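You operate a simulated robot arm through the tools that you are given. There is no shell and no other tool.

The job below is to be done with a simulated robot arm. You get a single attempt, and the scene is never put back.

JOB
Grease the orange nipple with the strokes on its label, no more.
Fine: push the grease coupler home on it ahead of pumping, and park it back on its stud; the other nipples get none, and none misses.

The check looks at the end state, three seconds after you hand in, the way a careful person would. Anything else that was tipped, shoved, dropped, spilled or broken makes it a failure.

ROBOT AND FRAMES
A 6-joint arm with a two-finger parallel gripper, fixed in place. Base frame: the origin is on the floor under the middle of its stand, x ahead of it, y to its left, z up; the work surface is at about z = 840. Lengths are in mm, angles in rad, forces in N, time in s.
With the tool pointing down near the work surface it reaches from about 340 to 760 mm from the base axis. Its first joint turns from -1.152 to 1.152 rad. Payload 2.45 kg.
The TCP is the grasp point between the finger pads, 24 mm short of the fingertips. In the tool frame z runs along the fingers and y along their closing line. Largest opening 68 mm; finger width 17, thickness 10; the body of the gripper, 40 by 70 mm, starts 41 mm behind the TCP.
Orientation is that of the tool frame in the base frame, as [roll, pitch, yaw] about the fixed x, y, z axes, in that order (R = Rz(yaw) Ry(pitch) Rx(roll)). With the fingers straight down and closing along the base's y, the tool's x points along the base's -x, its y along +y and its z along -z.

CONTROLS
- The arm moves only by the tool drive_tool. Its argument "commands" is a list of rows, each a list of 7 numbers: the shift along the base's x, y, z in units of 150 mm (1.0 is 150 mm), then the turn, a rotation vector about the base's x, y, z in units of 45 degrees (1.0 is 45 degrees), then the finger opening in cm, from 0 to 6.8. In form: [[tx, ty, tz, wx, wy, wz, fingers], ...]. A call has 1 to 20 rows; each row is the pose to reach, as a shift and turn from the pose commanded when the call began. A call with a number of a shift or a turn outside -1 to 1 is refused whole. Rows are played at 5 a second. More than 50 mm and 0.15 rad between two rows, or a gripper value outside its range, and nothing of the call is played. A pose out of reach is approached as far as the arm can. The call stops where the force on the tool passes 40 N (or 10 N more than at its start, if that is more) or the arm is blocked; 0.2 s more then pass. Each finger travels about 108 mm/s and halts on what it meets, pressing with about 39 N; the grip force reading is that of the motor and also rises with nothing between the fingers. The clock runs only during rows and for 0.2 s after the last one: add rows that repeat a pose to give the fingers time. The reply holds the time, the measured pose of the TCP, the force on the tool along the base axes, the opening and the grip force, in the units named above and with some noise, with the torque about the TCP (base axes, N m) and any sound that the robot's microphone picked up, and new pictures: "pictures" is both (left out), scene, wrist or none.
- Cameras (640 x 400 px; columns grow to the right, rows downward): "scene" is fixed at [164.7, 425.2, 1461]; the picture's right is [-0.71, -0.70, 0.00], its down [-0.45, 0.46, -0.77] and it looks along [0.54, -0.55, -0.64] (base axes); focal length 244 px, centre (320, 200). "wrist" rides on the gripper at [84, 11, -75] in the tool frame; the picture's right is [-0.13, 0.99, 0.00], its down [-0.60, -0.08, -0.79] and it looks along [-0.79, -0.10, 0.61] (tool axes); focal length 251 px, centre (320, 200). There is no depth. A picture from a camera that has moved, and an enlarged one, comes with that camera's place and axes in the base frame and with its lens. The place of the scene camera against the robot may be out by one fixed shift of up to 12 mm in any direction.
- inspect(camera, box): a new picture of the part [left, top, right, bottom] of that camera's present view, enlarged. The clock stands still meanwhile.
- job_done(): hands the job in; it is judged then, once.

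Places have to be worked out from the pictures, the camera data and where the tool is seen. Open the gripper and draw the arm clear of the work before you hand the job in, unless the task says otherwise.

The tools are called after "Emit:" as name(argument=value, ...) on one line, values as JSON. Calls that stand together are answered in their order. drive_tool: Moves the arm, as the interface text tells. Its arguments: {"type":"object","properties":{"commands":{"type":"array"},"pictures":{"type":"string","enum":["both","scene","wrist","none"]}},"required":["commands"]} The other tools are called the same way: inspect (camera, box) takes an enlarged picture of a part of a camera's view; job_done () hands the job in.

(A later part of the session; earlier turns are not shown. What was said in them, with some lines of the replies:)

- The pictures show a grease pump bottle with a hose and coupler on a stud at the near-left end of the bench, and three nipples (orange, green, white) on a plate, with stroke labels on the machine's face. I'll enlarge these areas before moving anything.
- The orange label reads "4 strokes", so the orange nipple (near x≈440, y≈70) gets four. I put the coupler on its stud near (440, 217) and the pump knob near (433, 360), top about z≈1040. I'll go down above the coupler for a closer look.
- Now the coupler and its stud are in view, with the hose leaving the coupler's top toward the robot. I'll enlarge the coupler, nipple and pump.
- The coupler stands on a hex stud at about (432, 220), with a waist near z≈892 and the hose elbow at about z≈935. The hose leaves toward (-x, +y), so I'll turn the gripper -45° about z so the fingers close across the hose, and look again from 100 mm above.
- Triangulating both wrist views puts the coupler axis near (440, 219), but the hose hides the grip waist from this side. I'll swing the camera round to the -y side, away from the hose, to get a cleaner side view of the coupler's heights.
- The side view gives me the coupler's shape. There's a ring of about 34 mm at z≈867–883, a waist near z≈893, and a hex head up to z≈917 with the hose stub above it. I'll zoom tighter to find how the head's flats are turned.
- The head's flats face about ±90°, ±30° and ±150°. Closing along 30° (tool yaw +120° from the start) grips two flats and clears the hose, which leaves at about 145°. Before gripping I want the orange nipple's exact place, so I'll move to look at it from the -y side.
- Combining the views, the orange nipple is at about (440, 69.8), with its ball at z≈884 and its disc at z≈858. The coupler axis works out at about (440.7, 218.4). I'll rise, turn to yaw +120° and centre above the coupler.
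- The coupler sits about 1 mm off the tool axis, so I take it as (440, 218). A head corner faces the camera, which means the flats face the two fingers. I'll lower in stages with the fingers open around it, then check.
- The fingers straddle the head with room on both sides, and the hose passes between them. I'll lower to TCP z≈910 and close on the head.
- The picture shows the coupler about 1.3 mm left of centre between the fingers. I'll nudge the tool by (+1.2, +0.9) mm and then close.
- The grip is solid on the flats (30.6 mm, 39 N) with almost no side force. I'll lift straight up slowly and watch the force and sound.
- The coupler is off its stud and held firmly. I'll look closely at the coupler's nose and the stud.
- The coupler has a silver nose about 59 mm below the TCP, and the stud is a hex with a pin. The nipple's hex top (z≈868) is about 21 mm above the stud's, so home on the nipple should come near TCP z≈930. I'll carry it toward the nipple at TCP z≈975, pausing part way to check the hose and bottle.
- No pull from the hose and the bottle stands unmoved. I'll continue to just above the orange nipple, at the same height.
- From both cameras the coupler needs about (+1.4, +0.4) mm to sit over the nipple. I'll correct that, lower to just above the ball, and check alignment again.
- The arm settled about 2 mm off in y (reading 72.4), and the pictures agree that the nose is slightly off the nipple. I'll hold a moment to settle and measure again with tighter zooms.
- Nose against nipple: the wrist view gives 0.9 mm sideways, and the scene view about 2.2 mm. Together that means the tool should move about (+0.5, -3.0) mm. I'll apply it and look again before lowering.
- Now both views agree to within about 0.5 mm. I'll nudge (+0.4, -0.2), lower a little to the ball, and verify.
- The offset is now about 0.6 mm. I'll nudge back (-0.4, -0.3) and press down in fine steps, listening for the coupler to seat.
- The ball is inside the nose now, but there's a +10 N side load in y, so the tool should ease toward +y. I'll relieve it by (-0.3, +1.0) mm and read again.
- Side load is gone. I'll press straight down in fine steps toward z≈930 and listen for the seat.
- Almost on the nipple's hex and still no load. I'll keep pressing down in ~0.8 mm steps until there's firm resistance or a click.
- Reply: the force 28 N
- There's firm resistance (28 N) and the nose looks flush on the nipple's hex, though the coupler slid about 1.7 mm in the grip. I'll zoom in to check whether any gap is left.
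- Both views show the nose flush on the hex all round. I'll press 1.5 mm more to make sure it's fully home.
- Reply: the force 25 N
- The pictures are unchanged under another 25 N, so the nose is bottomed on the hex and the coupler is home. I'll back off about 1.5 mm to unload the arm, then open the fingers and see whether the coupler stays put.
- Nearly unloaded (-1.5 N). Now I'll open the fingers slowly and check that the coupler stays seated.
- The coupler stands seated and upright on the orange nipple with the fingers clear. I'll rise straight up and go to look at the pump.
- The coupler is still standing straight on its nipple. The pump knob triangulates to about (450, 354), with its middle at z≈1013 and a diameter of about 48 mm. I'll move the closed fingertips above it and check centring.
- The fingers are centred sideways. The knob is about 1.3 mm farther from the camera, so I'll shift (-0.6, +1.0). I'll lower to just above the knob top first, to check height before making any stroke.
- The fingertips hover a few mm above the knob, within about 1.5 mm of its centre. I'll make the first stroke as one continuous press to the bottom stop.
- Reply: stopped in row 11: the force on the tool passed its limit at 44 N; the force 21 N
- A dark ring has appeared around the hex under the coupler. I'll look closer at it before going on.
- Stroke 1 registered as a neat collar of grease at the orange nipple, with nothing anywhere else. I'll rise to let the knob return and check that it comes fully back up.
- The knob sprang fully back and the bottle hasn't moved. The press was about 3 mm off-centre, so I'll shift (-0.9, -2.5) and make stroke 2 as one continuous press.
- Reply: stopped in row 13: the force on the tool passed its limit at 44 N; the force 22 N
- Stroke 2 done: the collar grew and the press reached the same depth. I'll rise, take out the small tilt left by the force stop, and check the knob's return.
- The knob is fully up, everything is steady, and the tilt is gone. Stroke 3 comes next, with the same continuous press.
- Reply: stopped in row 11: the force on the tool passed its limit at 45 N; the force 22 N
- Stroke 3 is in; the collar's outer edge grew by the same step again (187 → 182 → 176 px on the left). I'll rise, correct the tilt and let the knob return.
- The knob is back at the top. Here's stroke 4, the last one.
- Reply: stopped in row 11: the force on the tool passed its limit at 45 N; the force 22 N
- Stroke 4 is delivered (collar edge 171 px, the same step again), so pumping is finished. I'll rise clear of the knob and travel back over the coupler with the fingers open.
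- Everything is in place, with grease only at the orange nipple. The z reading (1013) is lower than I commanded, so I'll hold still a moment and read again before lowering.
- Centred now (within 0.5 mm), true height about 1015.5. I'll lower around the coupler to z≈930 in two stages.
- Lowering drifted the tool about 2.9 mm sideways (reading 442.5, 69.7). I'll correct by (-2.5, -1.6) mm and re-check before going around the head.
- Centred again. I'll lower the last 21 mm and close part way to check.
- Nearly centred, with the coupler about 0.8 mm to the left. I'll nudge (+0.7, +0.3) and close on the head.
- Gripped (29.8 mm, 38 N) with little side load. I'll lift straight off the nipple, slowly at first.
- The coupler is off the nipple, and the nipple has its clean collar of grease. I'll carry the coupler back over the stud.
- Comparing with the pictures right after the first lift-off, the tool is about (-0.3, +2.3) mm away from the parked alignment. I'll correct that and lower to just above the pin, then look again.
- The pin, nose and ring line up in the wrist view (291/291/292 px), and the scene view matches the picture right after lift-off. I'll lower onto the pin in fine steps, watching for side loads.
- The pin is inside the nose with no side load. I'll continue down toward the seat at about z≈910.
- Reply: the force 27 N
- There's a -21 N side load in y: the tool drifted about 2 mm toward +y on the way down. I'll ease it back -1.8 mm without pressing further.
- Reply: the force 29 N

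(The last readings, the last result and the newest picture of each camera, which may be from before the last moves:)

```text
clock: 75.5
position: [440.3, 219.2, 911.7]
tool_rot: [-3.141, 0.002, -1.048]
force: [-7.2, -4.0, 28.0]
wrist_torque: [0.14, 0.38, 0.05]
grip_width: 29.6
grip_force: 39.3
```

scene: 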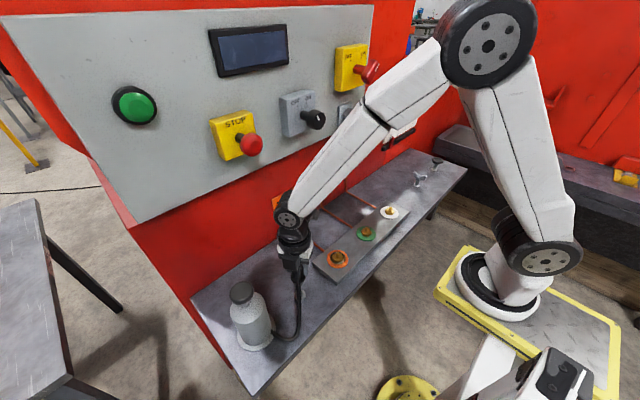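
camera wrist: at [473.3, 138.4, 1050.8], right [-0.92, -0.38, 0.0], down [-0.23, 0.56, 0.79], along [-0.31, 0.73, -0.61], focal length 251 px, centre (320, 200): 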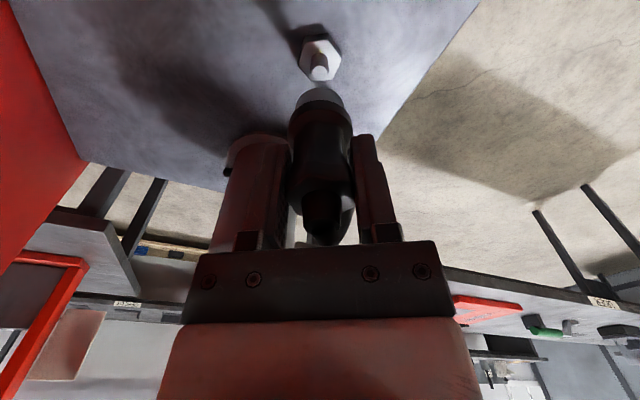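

Emit:
drive_tool(commands=[[-0.002, -0.0015, 0, 0, 0, 0, 2.0], [-0.004, -0.003, 0, 0, 0, 0, 2.0], [-0.004, -0.003, 0, 0, 0, 0, 2.0]], pictures="none")

Emit:
inspect(camera="wrist", box=[290, 60, 370, 120])

Emit:
inspect(camera="scene", box=[285, 275, 317, 305])

```text
clock: 76.3
position: [440.7, 218.3, 910.9]
tool_rot: [3.14, 0.002, -1.047]
force: [2.2, 1.5, 5.4]
wrist_torque: [0.19, -0.15, -0.02]
grip_width: 29.3
grip_force: 38.6
```

```text
6.67 times, centred on (330, 90) of wrist
camera zoom: at [473.0, 138.5, 986.2], right [-0.92, -0.38, 0.0], down [-0.23, 0.56, 0.79], along [-0.31, 0.73, -0.61], focal length 1676 px, centre (253, 933)
```

zoom: 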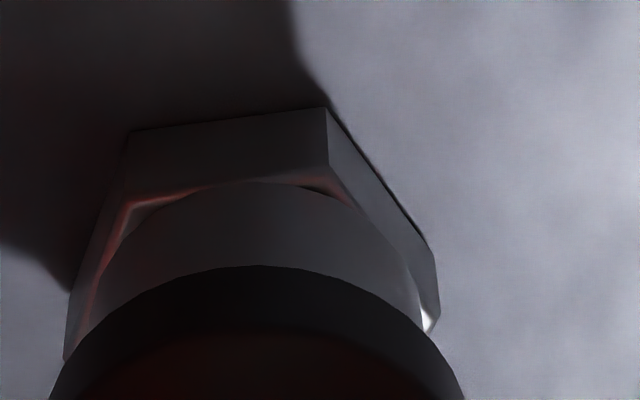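

```text
13.33 times, centred on (301, 290) of scene
camera zoom: at [164.7, 425.2, 1461.0], right [-0.71, -0.7, 0.0], down [-0.45, 0.46, -0.77], along [0.54, -0.55, -0.64], focal length 3247 px, centre (573, -1000)
```

zoom: 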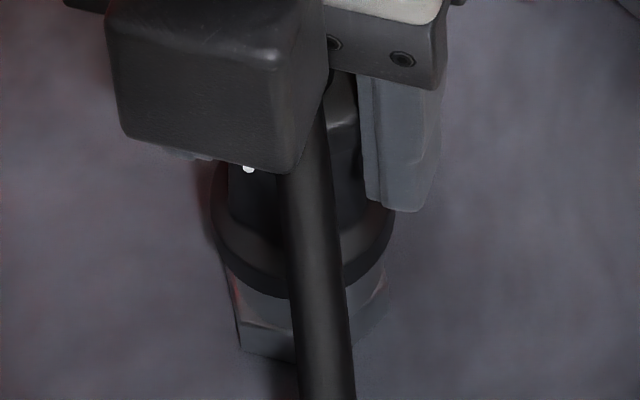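

The loads have relaxed and the nose looks flush on the stud's hex. I'll press down another 2 mm to make sure it's fully home.

Emit:
drive_tool(commands=[[0, 0, -0.005, 0, 0, 0, 2.0], [0, 0, -0.01, 0, 0, 0, 2.0], [0, 0, -0.014, 0, 0, 0, 2.0], [0, 0, -0.014, 0, 0, 0, 2.0]], pictures="none")

Emit:
inspect(camera="wrist", box=[290, 60, 370, 120])

Emit:
inspect(camera="scene", box=[285, 275, 317, 305])

```text
clock: 77.3
position: [442.1, 216.8, 909.9]
tool_rot: [3.139, 0.002, -1.047]
force: [-4.4, 1.5, 28.2]
wrist_torque: [0.14, 0.2, -0.02]
grip_width: 29.8
grip_force: 39.3
```

```text
6.67 times, centred on (330, 90) of wrist
camera zoom: at [473.0, 138.1, 984.7], right [-0.92, -0.38, 0.0], down [-0.23, 0.56, 0.79], along [-0.31, 0.73, -0.61], focal length 1676 px, centre (253, 933)
```

zoom: 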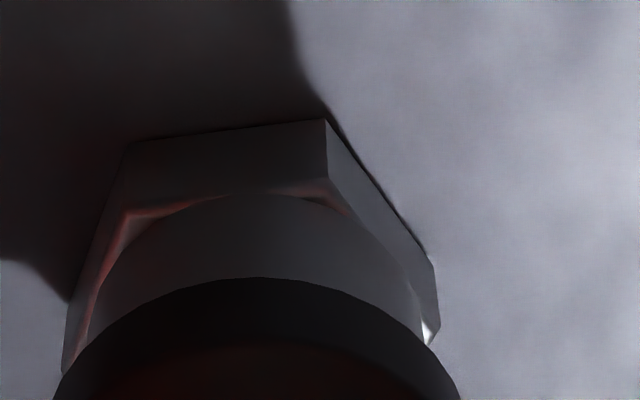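

```text
13.33 times, centred on (301, 290) of scene
camera zoom: at [164.2, 425.0, 1461.1], right [-0.71, -0.7, 0.0], down [-0.45, 0.46, -0.77], along [0.54, -0.55, -0.64], focal length 3247 px, centre (573, -1000)
```

zoom: 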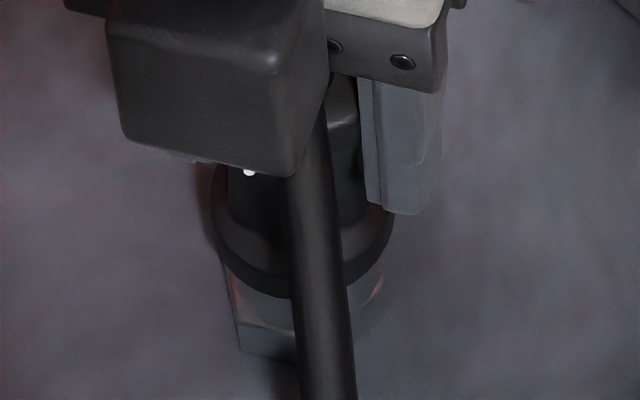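

Another 28 N moved nothing at the hex, so the coupler is fully home on its stud. I'll unload by 1.5 mm, then open the fingers.

Emit:
drive_tool(commands=[[0, 0, 0.005, 0, 0, 0, 2.0], [0, 0, 0.009, 0, 0, 0, 2.0], [0, 0, 0.009, 0, 0, 0, 2.0]], pictures="none")

```text
clock: 78.1
position: [440.9, 218.3, 909.2]
tool_rot: [3.137, 0.001, -1.047]
force: [3.2, -4.3, 12.2]
wrist_torque: [-0.16, -0.21, -0.01]
grip_width: 29.6
grip_force: 39.0
```

Emit:
drive_tool(commands=[[0, 0, 0.004, 0, 0, 0, 2.0], [0, 0, 0.004, 0, 0, 0, 2.0]], pictures="none")

```text
clock: 78.7
position: [440.7, 217.6, 911.1]
tool_rot: [3.136, 0.001, -1.046]
force: [2.9, 0.8, -1.3]
wrist_torque: [0.05, -0.11, -0.02]
grip_width: 29.7
grip_force: 39.4
```

Unloaded (-1.3 N). I'll open the fingers and check that the coupler stays parked.

Emit:
drive_tool(commands=[[0, 0, 0, 0, 0, 0, 3.2], [0, 0, 0, 0, 0, 0, 4.0], [0, 0, 0, 0, 0, 0, 5.5], [0, 0, 0, 0, 0, 0, 6.8], [0, 0, 0, 0, 0, 0, 6.8]], pictures="both")

Emit:
inspect(camera="wrist", box=[230, 60, 410, 260])

```text
clock: 79.9
position: [441.7, 218.3, 910.2]
tool_rot: [3.138, 0.004, -1.045]
force: [0.3, -0.5, 0.2]
wrist_torque: [0.0, -0.01, -0.01]
grip_width: 68.0
grip_force: 0.1
camera wrist: at [472.9, 138.7, 985.4], right [-0.92, -0.38, 0.0], down [-0.23, 0.56, 0.79], along [-0.31, 0.73, -0.61], focal length 251 px, centre (320, 200)
```

scene: 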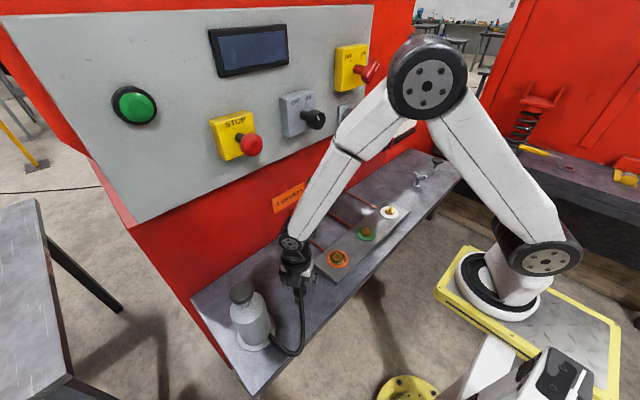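
wrist: 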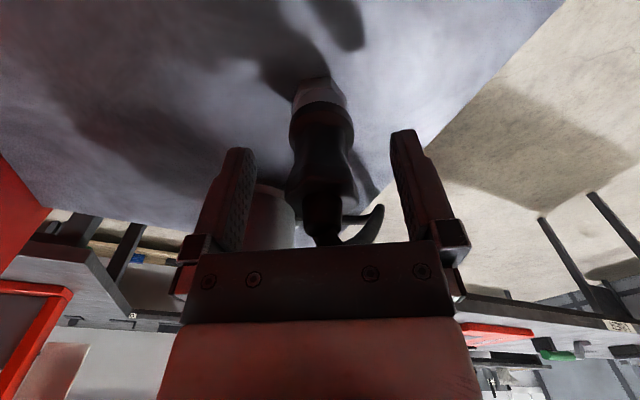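

```text
2.00 times, centred on (320, 160) of wrist
camera zoom: at [472.9, 138.7, 985.4], right [-0.92, -0.38, 0.0], down [-0.23, 0.56, 0.79], along [-0.31, 0.73, -0.61], focal length 503 px, centre (320, 280)
```

zoom: 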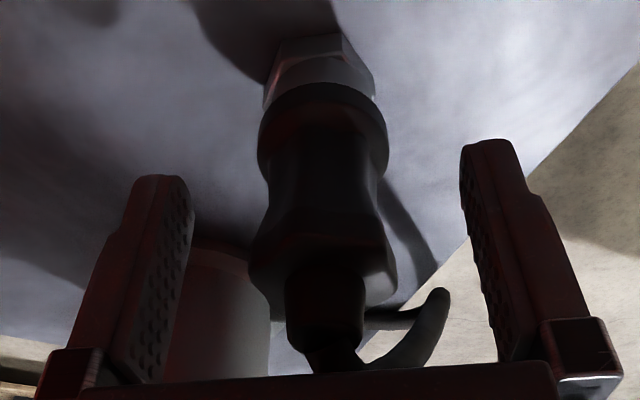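

The coupler is parked upright with the fingers clear. I'll rise straight up and draw the arm well away.

Emit:
drive_tool(commands=[[0, 0, 0.06, 0, 0, 0, 6.8], [0, 0, 0.15, 0, 0, 0, 6.8], [0, 0, 0.3, 0, 0, 0, 6.8], [0, 0, 0.5, 0, 0, 0, 6.8], [0, 0, 0.75, 0, 0, 0, 6.8], [0, 0, 1.0, 0, 0, 0, 6.8]], pictures="none")

Emit:
drive_tool(commands=[[0, -0.1, 0.2, 0, 0, 0, 6.8], [-0.05, -0.3, 0.4, 0, 0, 0, 6.8], [-0.1, -0.5, 0.6, 0, 0, 0, 6.8], [-0.2, -0.7, 0.8, 0, 0, 0, 6.8], [-0.3, -0.9, 1.0, 0, 0, 0, 6.8], [-0.3, -0.9, 1.0, 0, 0, 0, 6.8]], pictures="both")

Emit:
inspect(camera="scene", box=[200, 240, 360, 370])

Emit:
inspect(camera="scene", box=[280, 260, 325, 310])

Emit:
inspect(camera="scene", box=[310, 190, 410, 280])

```text
clock: 81.3
position: [441.1, 219.1, 1060.0]
tool_rot: [3.135, 0.001, -1.047]
force: [0.4, 0.3, -0.5]
wrist_torque: [0.02, 0.01, -0.01]
grip_width: 67.8
grip_force: 0.1
```

```text
clock: 82.7
position: [396.3, 83.1, 1213.3]
tool_rot: [3.138, 0.001, -1.049]
force: [0.1, 0.8, -0.2]
wrist_torque: [-0.02, 0.05, 0.01]
grip_width: 68.2
grip_force: 0.0
camera wrist: at [427.7, 3.8, 1288.7], right [-0.92, -0.38, 0.0], down [-0.23, 0.56, 0.79], along [-0.31, 0.73, -0.61], focal length 251 px, centre (320, 200)
```

scene: 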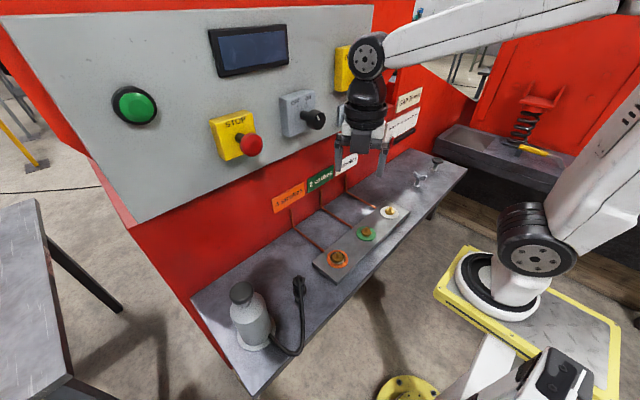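
wrist: 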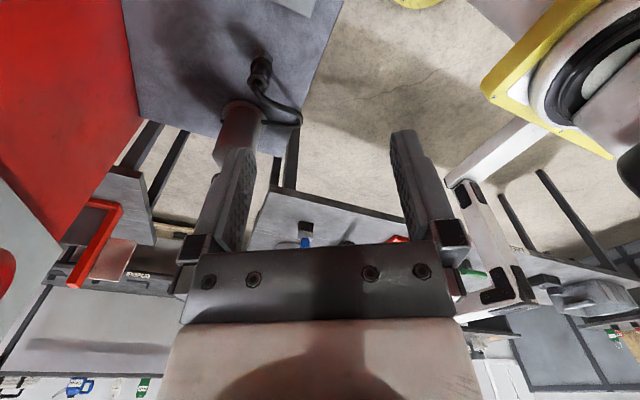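

```text
3.08 times, centred on (280, 305) of scene
camera zoom: at [164.7, 425.1, 1461.0], right [-0.71, -0.7, 0.0], down [-0.45, 0.46, -0.77], along [0.54, -0.55, -0.64], focal length 749 px, centre (443, -123)
```

zoom: 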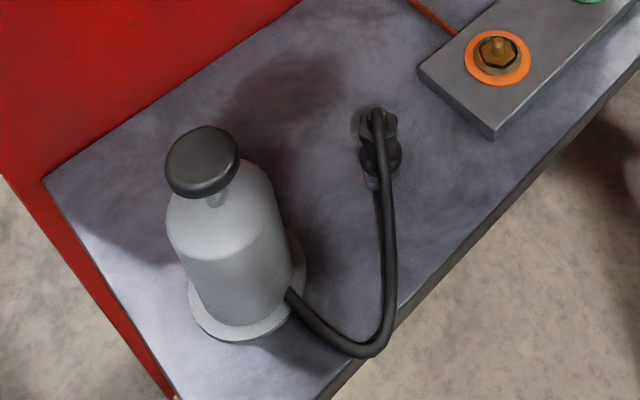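

```text
8.00 times, centred on (302, 285) of scene
camera zoom: at [164.7, 425.1, 1461.0], right [-0.71, -0.7, 0.0], down [-0.45, 0.46, -0.77], along [0.54, -0.55, -0.64], focal length 1948 px, centre (460, -480)
```

zoom: 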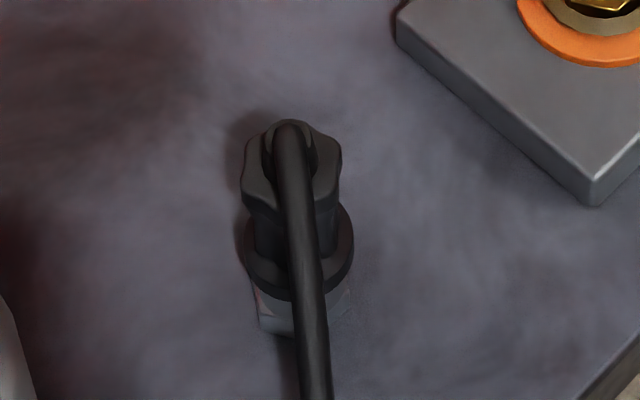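

```text
4.44 times, centred on (360, 235) of scene
camera zoom: at [164.7, 425.1, 1461.0], right [-0.71, -0.7, 0.0], down [-0.45, 0.46, -0.77], along [0.54, -0.55, -0.64], focal length 1082 px, centre (142, 44)
```

zoom: 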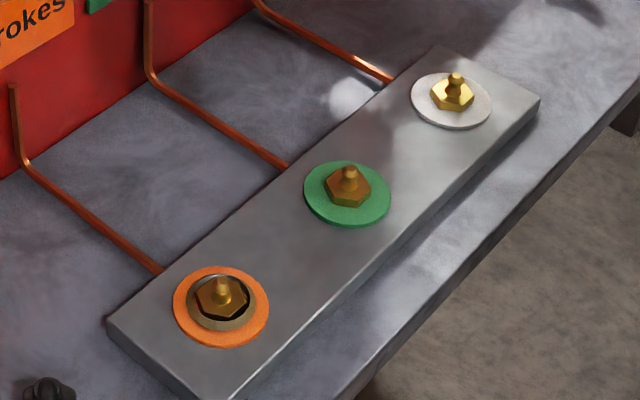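

Only the orange nipple carries grease, the knob is up, the bottle hasn't moved and the coupler is on its stud. As a last check I'll compare the parked coupler with the initial close-up.

Emit:
inspect(camera="scene", box=[285, 270, 315, 305])

Emit:
inspect(camera="wrist", box=[210, 30, 310, 160])

```text
11.43 times, centred on (300, 288) of scene
camera zoom: at [164.7, 425.1, 1461.0], right [-0.71, -0.7, 0.0], down [-0.45, 0.46, -0.77], along [0.54, -0.55, -0.64], focal length 2783 px, centre (549, -800)
```

zoom: 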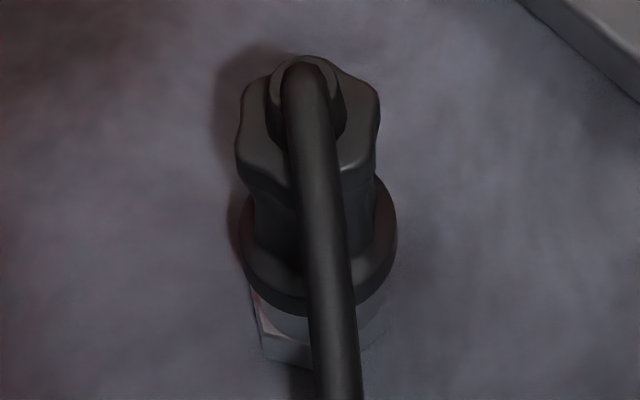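

```text
3.08 times, centred on (260, 95) of wrist
camera zoom: at [427.7, 3.8, 1288.7], right [-0.92, -0.38, 0.0], down [-0.23, 0.56, 0.79], along [-0.31, 0.73, -0.61], focal length 774 px, centre (505, 523)
```

zoom: 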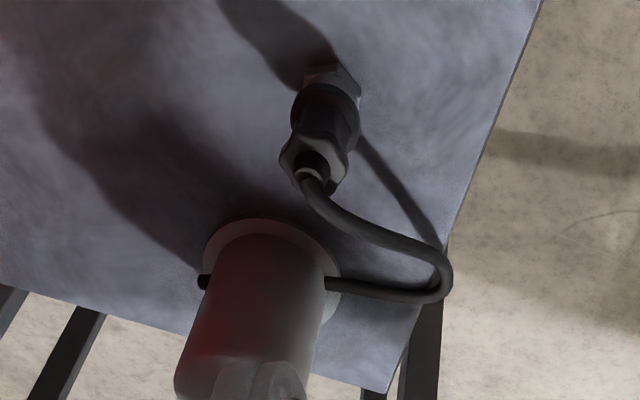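

The parked coupler sits at the same height and attitude as at the start (within about 1 mm of play). The gripper is open and the arm is clear of the work, so I'm handing the job in.

Emit:
job_done()

```text
The job is handed in.
```

The orange nipple got its four strokes, as on its label, and the job is handed in. I don't have the check's verdict.

- **Coupler on the nipple:** I pushed it down until its nose sat flush on the nipple's hex, and another 25 N moved it no further. There was no click, so I judged it home from the pictures and the resistance.
- **Pumping:** I made four full presses, and the knob came all the way back up between them. After each press a ring of grease at the orange nipple appeared or grew by about the same amount.
- **Other nipples:** the green and white nipples got none, and I saw no grease anywhere else.
- **Parking:** the coupler is back on its stud at its starting height, about 1 mm sideways from where it was. On the way down it took a brief 21 N side load, which I eased off before pressing it home.
- **Surroundings:** the pump bottle and bench look undisturbed. The gripper is open and the arm is clear.
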